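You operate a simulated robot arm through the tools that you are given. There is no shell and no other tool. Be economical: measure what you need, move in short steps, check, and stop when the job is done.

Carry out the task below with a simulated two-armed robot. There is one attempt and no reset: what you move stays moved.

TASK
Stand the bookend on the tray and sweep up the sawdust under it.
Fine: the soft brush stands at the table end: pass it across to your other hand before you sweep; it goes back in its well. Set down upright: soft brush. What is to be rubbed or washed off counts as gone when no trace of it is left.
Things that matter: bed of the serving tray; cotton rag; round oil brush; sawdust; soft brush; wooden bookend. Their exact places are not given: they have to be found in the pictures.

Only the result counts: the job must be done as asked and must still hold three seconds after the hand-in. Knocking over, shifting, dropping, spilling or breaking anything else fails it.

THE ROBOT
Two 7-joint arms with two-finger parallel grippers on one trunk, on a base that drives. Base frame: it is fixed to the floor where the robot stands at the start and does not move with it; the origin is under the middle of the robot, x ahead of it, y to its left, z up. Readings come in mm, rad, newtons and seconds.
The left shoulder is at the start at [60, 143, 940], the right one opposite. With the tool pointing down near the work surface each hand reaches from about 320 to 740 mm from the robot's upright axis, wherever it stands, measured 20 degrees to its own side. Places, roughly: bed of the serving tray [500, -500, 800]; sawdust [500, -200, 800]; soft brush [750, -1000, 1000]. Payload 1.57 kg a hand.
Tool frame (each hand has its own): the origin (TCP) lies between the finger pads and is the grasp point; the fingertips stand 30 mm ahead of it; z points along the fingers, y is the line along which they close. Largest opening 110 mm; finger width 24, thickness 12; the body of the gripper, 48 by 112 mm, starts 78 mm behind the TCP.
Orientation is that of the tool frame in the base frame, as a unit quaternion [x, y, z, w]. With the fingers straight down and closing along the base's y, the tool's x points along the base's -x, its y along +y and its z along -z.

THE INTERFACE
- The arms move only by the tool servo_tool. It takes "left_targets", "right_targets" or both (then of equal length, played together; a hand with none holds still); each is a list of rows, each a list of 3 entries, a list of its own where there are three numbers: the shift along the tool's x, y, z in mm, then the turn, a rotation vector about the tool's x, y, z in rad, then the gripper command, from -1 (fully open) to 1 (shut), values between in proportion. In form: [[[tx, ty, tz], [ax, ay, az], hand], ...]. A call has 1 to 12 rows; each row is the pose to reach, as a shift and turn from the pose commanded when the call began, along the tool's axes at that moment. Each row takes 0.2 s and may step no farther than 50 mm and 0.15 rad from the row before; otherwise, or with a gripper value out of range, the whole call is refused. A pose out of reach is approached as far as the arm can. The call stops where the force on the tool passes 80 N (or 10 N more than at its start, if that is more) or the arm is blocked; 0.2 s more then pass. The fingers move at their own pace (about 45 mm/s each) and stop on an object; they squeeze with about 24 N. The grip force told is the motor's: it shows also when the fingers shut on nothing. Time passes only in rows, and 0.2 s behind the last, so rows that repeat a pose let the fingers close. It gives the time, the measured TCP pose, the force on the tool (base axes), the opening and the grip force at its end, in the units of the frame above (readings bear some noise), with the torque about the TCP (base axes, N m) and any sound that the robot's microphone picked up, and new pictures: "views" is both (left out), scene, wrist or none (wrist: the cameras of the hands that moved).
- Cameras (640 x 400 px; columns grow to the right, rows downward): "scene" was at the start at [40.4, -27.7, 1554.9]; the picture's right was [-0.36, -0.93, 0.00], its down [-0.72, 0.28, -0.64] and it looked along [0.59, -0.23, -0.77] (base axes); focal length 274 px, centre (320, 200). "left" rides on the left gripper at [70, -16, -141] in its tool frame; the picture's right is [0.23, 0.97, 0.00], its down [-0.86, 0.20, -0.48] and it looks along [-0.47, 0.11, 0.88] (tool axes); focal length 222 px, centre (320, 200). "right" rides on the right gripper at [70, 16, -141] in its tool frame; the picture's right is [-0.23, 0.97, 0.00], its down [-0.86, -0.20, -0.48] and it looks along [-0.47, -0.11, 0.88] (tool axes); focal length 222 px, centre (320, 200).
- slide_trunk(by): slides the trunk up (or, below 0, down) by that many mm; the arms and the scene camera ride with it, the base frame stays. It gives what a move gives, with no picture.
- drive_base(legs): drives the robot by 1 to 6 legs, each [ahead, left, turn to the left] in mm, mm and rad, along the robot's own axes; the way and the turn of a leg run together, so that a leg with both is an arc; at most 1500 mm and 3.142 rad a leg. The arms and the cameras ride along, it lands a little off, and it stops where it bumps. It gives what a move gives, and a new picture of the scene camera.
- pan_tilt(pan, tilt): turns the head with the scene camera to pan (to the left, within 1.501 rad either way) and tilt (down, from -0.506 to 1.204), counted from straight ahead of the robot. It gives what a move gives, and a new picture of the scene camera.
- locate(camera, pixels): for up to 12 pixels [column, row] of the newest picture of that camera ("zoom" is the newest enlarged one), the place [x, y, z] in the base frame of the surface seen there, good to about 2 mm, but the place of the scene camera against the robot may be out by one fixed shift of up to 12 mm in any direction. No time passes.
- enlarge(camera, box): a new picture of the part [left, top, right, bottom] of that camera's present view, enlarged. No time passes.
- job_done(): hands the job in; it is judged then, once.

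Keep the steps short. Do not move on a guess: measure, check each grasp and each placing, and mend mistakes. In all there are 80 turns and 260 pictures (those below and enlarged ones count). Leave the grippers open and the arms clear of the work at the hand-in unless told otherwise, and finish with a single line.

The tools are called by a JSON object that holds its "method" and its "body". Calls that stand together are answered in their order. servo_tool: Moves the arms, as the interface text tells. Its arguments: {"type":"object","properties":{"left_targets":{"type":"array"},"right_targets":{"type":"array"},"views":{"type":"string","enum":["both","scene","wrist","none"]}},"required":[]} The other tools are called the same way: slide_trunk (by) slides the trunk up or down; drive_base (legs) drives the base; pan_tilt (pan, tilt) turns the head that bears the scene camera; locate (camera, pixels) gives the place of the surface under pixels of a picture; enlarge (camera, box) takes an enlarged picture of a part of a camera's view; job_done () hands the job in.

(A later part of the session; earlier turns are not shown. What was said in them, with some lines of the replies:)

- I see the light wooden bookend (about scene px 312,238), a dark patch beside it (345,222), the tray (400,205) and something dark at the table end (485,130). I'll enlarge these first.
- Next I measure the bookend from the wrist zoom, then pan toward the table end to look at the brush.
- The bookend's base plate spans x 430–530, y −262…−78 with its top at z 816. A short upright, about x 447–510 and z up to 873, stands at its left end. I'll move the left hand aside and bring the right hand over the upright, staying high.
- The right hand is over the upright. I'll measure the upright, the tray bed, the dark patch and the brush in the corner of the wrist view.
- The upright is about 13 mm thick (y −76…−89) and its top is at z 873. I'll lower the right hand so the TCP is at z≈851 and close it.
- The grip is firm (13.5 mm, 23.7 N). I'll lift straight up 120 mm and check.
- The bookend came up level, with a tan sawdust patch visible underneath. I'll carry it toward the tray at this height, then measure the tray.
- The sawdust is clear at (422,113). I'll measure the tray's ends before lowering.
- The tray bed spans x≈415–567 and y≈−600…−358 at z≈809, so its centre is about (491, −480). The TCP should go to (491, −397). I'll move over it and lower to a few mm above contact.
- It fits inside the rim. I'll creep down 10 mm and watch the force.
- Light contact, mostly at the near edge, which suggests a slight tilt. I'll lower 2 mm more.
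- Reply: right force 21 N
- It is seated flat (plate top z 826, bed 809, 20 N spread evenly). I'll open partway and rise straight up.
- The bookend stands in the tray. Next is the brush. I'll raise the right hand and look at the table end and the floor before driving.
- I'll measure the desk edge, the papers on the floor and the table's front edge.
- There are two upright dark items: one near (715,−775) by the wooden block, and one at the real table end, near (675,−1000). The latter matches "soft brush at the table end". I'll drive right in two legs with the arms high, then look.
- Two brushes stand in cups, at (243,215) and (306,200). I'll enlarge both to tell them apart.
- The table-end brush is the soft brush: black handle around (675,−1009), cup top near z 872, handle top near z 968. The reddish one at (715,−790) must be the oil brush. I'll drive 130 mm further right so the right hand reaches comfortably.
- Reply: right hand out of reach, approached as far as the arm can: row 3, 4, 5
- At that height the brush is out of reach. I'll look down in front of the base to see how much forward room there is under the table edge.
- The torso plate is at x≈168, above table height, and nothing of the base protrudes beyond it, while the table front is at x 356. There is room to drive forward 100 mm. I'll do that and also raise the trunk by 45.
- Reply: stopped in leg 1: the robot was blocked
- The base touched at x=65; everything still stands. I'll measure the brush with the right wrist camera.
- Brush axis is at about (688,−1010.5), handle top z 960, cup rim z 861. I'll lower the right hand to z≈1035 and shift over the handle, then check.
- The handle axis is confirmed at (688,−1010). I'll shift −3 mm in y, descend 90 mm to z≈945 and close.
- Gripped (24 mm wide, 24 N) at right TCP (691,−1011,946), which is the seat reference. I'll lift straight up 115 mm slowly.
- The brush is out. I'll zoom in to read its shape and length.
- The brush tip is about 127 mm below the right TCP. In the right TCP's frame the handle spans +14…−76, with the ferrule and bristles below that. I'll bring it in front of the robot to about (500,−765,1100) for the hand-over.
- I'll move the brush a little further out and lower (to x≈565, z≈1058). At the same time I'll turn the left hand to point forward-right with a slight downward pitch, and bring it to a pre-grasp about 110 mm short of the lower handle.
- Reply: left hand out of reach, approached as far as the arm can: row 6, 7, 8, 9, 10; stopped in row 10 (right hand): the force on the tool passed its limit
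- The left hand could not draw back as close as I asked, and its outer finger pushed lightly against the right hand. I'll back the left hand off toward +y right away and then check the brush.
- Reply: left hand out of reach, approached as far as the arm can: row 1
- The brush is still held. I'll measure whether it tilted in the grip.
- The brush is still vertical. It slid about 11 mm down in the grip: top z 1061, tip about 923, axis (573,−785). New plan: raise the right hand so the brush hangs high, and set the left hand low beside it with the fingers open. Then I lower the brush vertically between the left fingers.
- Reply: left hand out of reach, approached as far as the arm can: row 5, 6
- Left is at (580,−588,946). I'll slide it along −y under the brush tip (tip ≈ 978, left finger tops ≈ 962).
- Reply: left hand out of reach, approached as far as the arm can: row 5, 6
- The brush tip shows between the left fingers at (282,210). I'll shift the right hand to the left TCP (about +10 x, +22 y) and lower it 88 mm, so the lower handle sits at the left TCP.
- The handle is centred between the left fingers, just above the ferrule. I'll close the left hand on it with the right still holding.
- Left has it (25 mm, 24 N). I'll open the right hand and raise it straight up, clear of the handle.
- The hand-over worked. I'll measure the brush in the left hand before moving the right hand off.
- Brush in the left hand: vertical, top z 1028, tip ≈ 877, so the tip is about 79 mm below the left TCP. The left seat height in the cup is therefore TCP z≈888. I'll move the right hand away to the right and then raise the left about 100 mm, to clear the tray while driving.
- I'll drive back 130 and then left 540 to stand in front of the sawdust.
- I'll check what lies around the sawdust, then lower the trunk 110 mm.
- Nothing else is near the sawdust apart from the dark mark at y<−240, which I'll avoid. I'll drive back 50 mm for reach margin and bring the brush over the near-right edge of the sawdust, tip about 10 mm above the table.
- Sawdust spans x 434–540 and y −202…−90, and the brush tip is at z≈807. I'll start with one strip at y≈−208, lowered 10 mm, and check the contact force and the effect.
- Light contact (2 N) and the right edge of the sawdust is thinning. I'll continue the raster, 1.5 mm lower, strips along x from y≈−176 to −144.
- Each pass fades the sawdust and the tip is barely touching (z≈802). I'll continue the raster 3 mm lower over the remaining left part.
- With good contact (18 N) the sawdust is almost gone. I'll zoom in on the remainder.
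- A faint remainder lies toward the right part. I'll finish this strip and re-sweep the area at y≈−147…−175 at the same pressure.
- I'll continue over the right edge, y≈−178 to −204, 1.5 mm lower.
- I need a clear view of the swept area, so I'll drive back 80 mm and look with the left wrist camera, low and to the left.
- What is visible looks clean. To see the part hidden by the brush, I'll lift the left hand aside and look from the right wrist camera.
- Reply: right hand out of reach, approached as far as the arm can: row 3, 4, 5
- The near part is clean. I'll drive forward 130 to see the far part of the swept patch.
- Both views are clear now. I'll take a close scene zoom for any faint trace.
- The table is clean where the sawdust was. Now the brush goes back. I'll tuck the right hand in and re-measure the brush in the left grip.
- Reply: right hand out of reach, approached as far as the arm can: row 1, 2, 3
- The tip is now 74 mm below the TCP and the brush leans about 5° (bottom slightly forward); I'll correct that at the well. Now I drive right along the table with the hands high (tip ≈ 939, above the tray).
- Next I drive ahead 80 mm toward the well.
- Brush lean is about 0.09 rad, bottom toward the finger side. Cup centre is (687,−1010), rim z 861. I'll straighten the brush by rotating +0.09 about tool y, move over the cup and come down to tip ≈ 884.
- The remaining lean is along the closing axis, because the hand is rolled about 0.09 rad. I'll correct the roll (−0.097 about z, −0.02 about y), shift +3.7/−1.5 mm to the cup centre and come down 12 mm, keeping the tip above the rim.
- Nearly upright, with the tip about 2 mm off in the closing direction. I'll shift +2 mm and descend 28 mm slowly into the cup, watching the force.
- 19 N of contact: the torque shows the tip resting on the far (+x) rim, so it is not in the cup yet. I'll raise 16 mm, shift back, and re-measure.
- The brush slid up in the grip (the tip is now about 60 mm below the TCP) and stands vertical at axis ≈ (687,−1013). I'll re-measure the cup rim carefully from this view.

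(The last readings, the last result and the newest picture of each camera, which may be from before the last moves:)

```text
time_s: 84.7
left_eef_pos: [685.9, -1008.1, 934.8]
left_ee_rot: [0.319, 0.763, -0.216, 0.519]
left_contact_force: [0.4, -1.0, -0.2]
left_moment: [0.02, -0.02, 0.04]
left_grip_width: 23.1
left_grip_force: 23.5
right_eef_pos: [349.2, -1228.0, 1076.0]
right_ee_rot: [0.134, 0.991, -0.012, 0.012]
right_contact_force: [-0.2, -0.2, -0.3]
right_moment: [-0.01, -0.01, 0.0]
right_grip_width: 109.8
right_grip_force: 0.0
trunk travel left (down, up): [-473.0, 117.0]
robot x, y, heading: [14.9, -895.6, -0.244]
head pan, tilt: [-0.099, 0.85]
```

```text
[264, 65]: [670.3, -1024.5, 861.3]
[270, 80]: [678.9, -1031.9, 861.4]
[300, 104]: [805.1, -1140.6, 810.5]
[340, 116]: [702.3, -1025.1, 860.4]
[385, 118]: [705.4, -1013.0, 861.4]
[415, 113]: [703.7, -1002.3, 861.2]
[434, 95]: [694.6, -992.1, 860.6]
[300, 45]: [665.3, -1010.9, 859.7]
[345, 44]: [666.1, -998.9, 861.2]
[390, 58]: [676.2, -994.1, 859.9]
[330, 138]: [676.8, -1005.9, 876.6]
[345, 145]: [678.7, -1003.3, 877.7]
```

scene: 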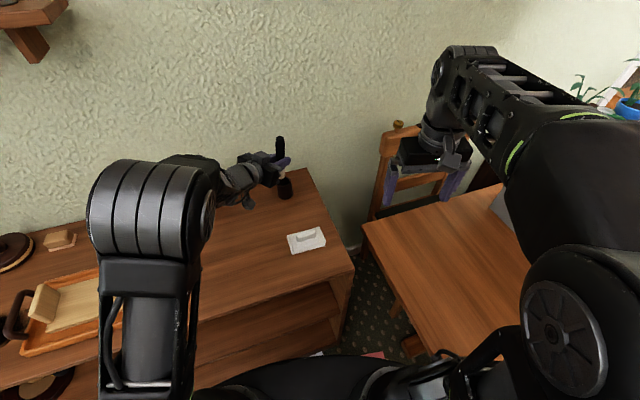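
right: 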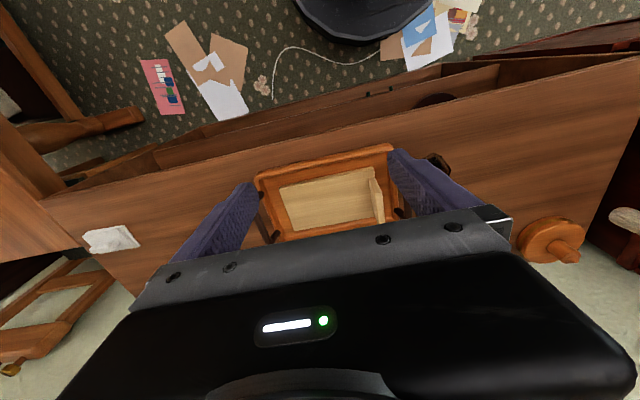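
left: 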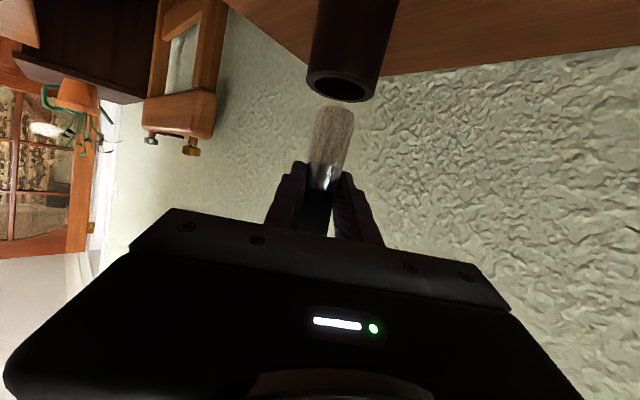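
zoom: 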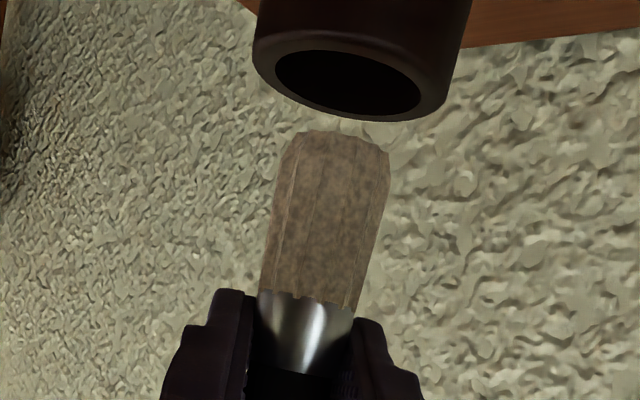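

Cup centre is (685.5,−1011), outer radius 21. The brush is about 1.8 mm too far along the fingers. I'll correct and descend 20 mm, checking the force.

{"method": "servo_tool", "body": {"left_targets": [[[0.7, 0, -1.8], [0, 0, 0], 1], [[0.7, 0, -1.8], [0, 0, 0], 1], [[6.3, 0, 0.4], [0, 0, 0], 1], [[11.9, 0, 2.6], [0, 0, 0], 1], [[16.5, 0, 4.4], [0, 0, 0], 1], [[19.3, 0, 5.5], [0, 0, 0], 1]], "views": "wrist"}}

{"method": "enlarge", "body": {"camera": "left", "box": [260, 60, 400, 200]}}

```text
time_s: 86.0
left_eef_pos: [682.9, -1007.9, 915.4]
left_ee_rot: [0.318, 0.764, -0.215, 0.519]
left_contact_force: [-1.2, 0.3, -0.7]
left_moment: [-0.02, -0.01, -0.02]
left_grip_width: 23.4
left_grip_force: 24.2
right_eef_pos: [349.6, -1228.5, 1074.7]
right_ee_rot: [0.133, 0.991, -0.011, 0.013]
right_contact_force: [-0.9, -0.8, 0.2]
right_moment: [0.01, 0.0, 0.0]
right_grip_width: 110.1
right_grip_force: 0.1
trunk travel left (down, up): [-473.0, 117.0]
robot x, y, heading: [10.2, -894.8, -0.238]
head pan, tilt: [-0.099, 0.85]
```

left: 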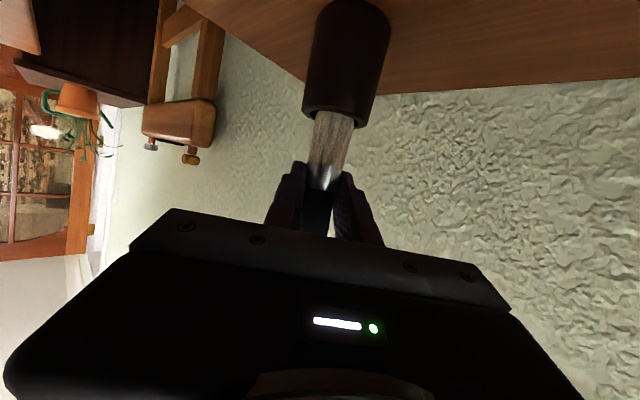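

```text
2.86 times, centred on (330, 130) of left
```

zoom: 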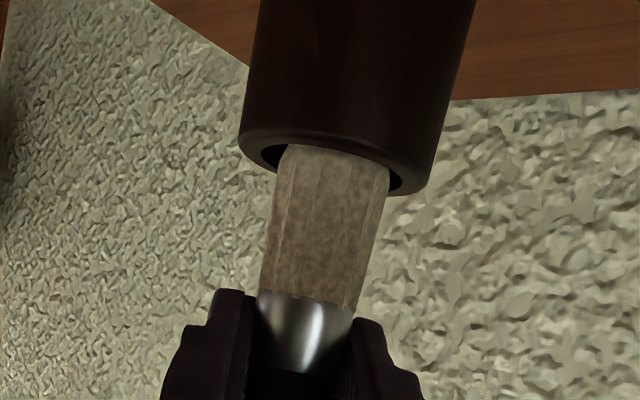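

The tip is in the cup and centred, with no force. I'll descend 27 mm further, with the fingers stopping just above the rim.

{"method": "servo_tool", "body": {"left_targets": [[[5.6, 0, 2.2], [0, 0, 0], 1], [[11.2, 0, 4.4], [0, 0, 0], 1], [[16.8, 0, 6.6], [0, 0, 0], 1], [[21.4, 0, 8.4], [0, 0, 0], 1], [[25.1, 0, 9.9], [0, 0, 0], 1]], "views": "wrist"}}

{"method": "enlarge", "body": {"camera": "left", "box": [250, 80, 390, 220]}}

{"method": "enlarge", "body": {"camera": "scene", "box": [250, 125, 320, 205]}}

```text
time_s: 87.2
left_eef_pos: [684.5, -1006.1, 888.4]
left_ee_rot: [0.319, 0.763, -0.216, 0.519]
left_contact_force: [0.1, 0.0, -0.3]
left_moment: [-0.02, 0.01, 0.02]
left_grip_width: 23.3
left_grip_force: 24.2
right_eef_pos: [349.5, -1228.5, 1075.7]
right_ee_rot: [0.134, 0.991, -0.012, 0.014]
right_contact_force: [0.0, 0.0, -0.4]
right_moment: [0.02, -0.02, -0.03]
right_grip_width: 110.0
right_grip_force: 0.1
trunk travel left (down, up): [-473.0, 117.0]
robot x, y, heading: [15.6, -888.8, -0.241]
head pan, tilt: [-0.099, 0.85]
```

left: 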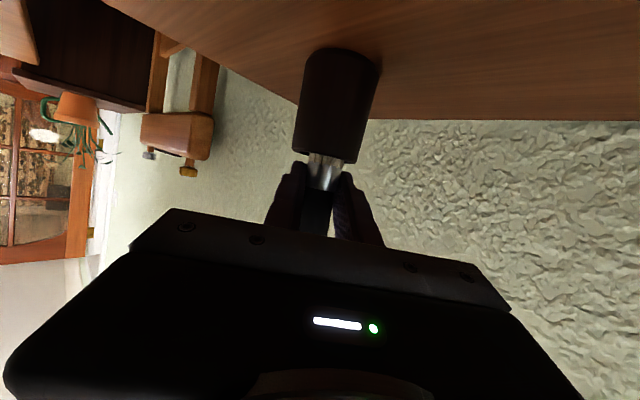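

```text
2.86 times, centred on (320, 150) of left
```

zoom: 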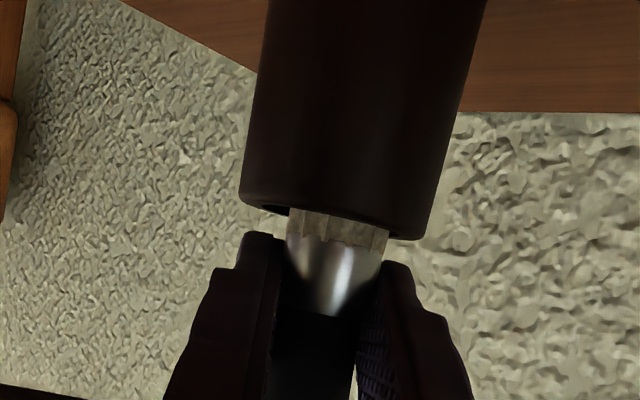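

```text
5.00 times, centred on (285, 165) of scene
```

zoom: 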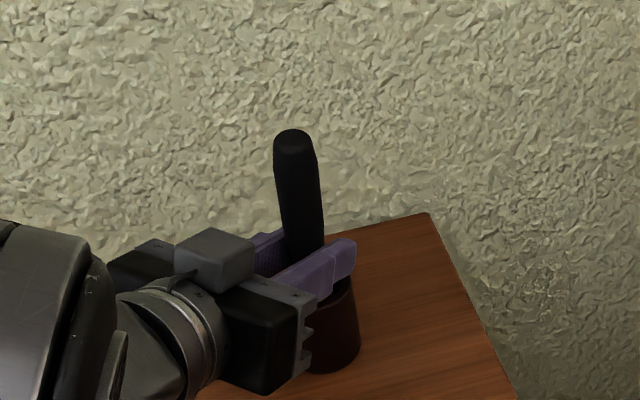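

The brush is most of the way in (tip about 18 mm above its seat). I'll open the left fingers just slightly so it slides down guided by them.

{"method": "servo_tool", "body": {"left_targets": [[[0, 0, 0], [0, 0, 0], 0.45], [[0, 0, 0], [0, 0, 0], 0.45], [[0, 0, 0], [0, 0, 0], 0.45]], "views": "wrist"}}

{"method": "enlarge", "body": {"camera": "scene", "box": [250, 125, 320, 205]}}

```text
time_s: 88.0
left_eef_pos: [683.8, -1006.5, 887.3]
left_ee_rot: [0.318, 0.763, -0.216, 0.52]
left_contact_force: [-0.2, 0.1, -0.8]
left_moment: [-0.02, -0.01, 0.02]
left_grip_width: 30.3
left_grip_force: 0.1
right_eef_pos: [349.5, -1227.8, 1075.0]
right_ee_rot: [0.134, 0.991, -0.011, 0.014]
right_contact_force: [-0.5, -0.2, -1.1]
right_moment: [0.02, 0.0, 0.0]
right_grip_width: 110.4
right_grip_force: 0.0
trunk travel left (down, up): [-473.0, 117.0]
robot x, y, heading: [13.1, -897.5, -0.243]
head pan, tilt: [-0.099, 0.85]
```

left: 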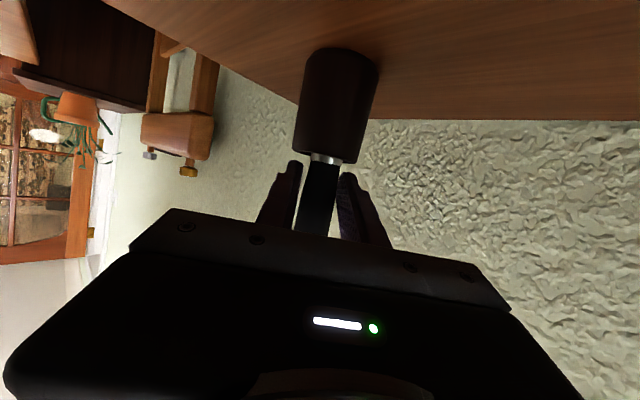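

```text
5.00 times, centred on (285, 165) of scene
```

zoom: 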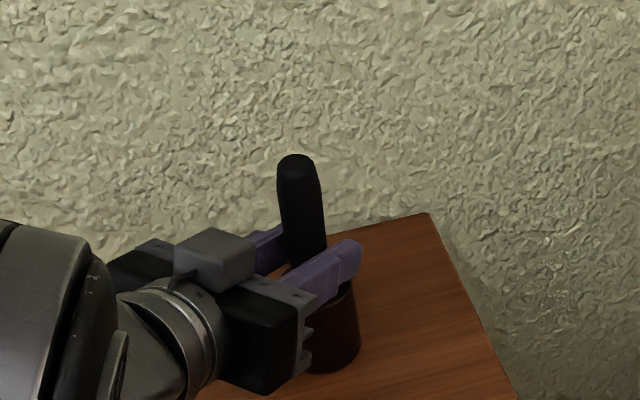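

It dropped into the well. I'll open more and withdraw backward along the fingers.

{"method": "servo_tool", "body": {"left_targets": [[[0, 0, 0], [0, 0, 0], -0.2], [[0, 0, 0], [0, 0, 0], -0.2], [[0, 0, -20], [0, 0, 0], -0.2], [[0, 0, -50], [0, 0, 0], -0.2], [[-10, 0, -90], [0, 0, 0], -0.2], [[-30, 0, -130], [0, 0, 0], -0.5]], "views": "both"}}

{"method": "enlarge", "body": {"camera": "scene", "box": [240, 125, 340, 225]}}

```text
time_s: 89.5
left_eef_pos: [604.3, -928.7, 960.5]
left_ee_rot: [0.318, 0.763, -0.216, 0.52]
left_contact_force: [0.0, 0.9, 0.3]
left_moment: [-0.01, 0.01, -0.01]
left_grip_width: 82.4
left_grip_force: 0.1
right_eef_pos: [349.4, -1228.1, 1076.2]
right_ee_rot: [0.134, 0.991, -0.013, 0.013]
right_contact_force: [0.5, 1.1, 0.3]
right_moment: [0.0, 0.01, 0.0]
right_grip_width: 110.1
right_grip_force: 0.2
trunk travel left (down, up): [-473.0, 117.0]
robot x, y, heading: [11.3, -892.3, -0.246]
head pan, tilt: [-0.099, 0.85]
```

scene: 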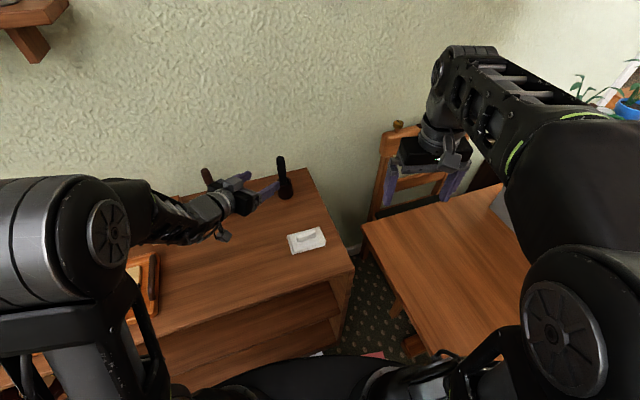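
left: 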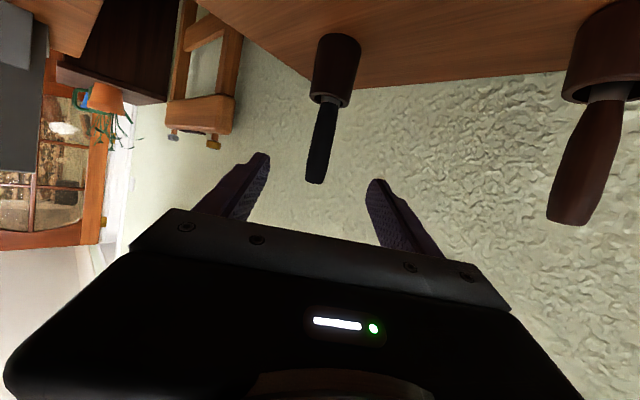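

```text
4.00 times, centred on (290, 175) of scene
```

zoom: 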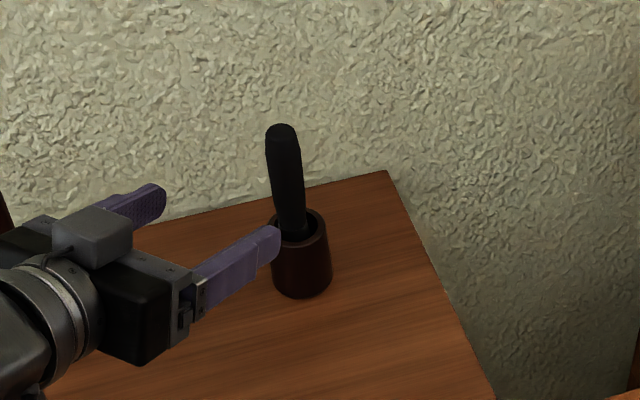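

The brush stands in its well. I'll measure its lean and seated height.

{"method": "locate", "body": {"camera": "left", "pixels": [[316, 178], [317, 165], [319, 150], [322, 130], [325, 112], [327, 103], [316, 97], [345, 103], [330, 40]]}}

{"method": "enlarge", "body": {"camera": "left", "box": [260, 20, 400, 200]}}

```text
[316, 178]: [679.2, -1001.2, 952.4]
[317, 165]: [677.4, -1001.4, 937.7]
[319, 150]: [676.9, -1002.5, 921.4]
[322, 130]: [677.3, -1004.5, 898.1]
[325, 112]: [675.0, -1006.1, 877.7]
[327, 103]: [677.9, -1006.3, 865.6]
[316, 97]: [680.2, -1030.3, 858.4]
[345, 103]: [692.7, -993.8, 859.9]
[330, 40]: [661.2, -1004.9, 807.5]
```

```text
2.22 times, centred on (330, 110) of left
```

zoom: 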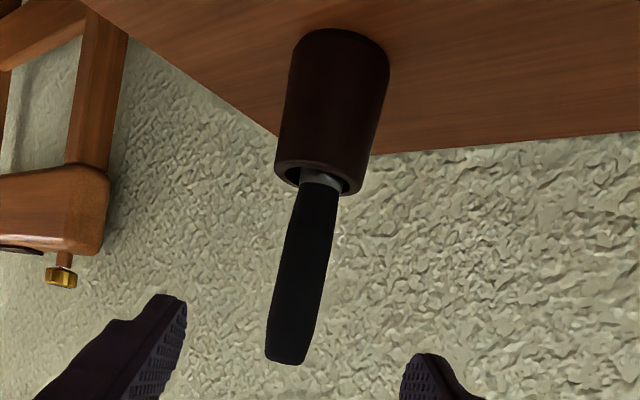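

Top z ≈ 957, lean only about 3°, so it is seated as before. I'll raise the left hand clear, open it fully, back the robot off a little and check the tray.

{"method": "servo_tool", "body": {"left_targets": [[[-28, 0, -20], [0, 0, 0], -1], [[-60, 0, -35], [0, 0, 0], -1], [[-95, 0, -50], [0, 0, 0], -1], [[-95, 0, -50], [0, 0, 0], -1]], "views": "none"}}

{"method": "drive_base", "body": {"legs": [[-120, 0, 0]]}}

{"method": "pan_tilt", "body": {"pan": 0.45, "tilt": 0.75}}

```text
time_s: 90.5
left_eef_pos: [600.9, -919.3, 1070.3]
left_ee_rot: [0.318, 0.763, -0.216, 0.519]
left_contact_force: [-0.5, -0.5, 1.9]
left_moment: [0.01, 0.0, 0.0]
left_grip_width: 110.1
left_grip_force: 0.1
right_eef_pos: [349.3, -1228.9, 1075.6]
right_ee_rot: [0.134, 0.991, -0.012, 0.013]
right_contact_force: [-0.6, 0.2, -0.4]
right_moment: [-0.01, -0.02, 0.02]
right_grip_width: 110.1
right_grip_force: 0.0
trunk travel left (down, up): [-473.0, 117.0]
robot x, y, heading: [12.7, -893.6, -0.244]
head pan, tilt: [-0.099, 0.85]
```

```text
time_s: 91.7
left_eef_pos: [479.9, -889.6, 1070.7]
left_ee_rot: [0.318, 0.763, -0.215, 0.52]
left_contact_force: [-0.6, -0.3, 0.5]
left_moment: [0.01, 0.02, 0.06]
left_grip_width: 110.0
left_grip_force: 0.1
right_eef_pos: [228.1, -1197.7, 1076.5]
right_ee_rot: [0.134, 0.991, -0.012, 0.013]
right_contact_force: [-0.1, -0.5, 0.2]
right_moment: [0.05, -0.06, -0.03]
right_grip_width: 110.2
right_grip_force: 0.0
trunk travel left (down, up): [-473.0, 117.0]
robot x, y, heading: [-105.7, -868.0, -0.242]
head pan, tilt: [-0.099, 0.85]
```

scene: 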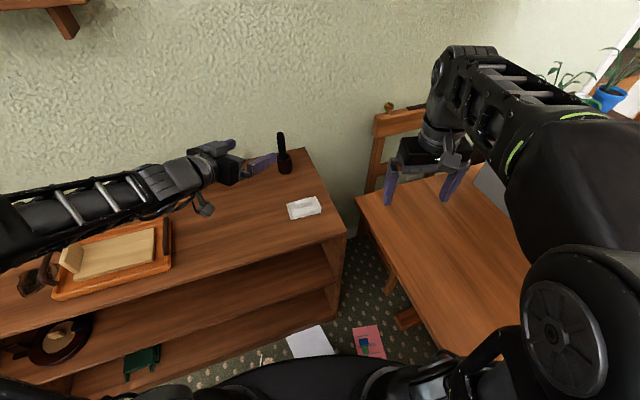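

```text
time_s: 92.7
left_eef_pos: [480.7, -890.1, 1069.2]
left_ee_rot: [0.318, 0.763, -0.216, 0.519]
left_contact_force: [0.2, -0.1, -0.3]
left_moment: [0.02, 0.03, 0.0]
left_grip_width: 109.9
left_grip_force: 0.1
right_eef_pos: [230.1, -1198.4, 1075.3]
right_ee_rot: [0.135, 0.991, -0.011, 0.013]
right_contact_force: [0.4, 0.1, 0.8]
right_moment: [0.0, 0.05, 0.0]
right_grip_width: 110.0
right_grip_force: 0.0
trunk travel left (down, up): [-473.0, 117.0]
robot x, y, heading: [-106.1, -860.5, -0.239]
head pan, tilt: [0.45, 0.75]
```

scene: 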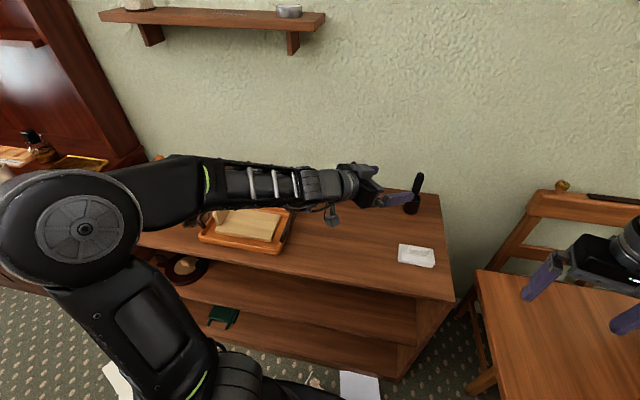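

The bookend is in the tray, the table was clean in the last close view, the brush is upright in its well, and both hands are open and clear. I'm handing in.

{"method": "job_done", "body": {}}

```text
The job is handed in.
```

The bookend stands on the tray, the sawdust is swept up with no trace visible in the last close view, and the soft brush, passed from right hand to left before sweeping, is back upright in its well (leaning about 3°).
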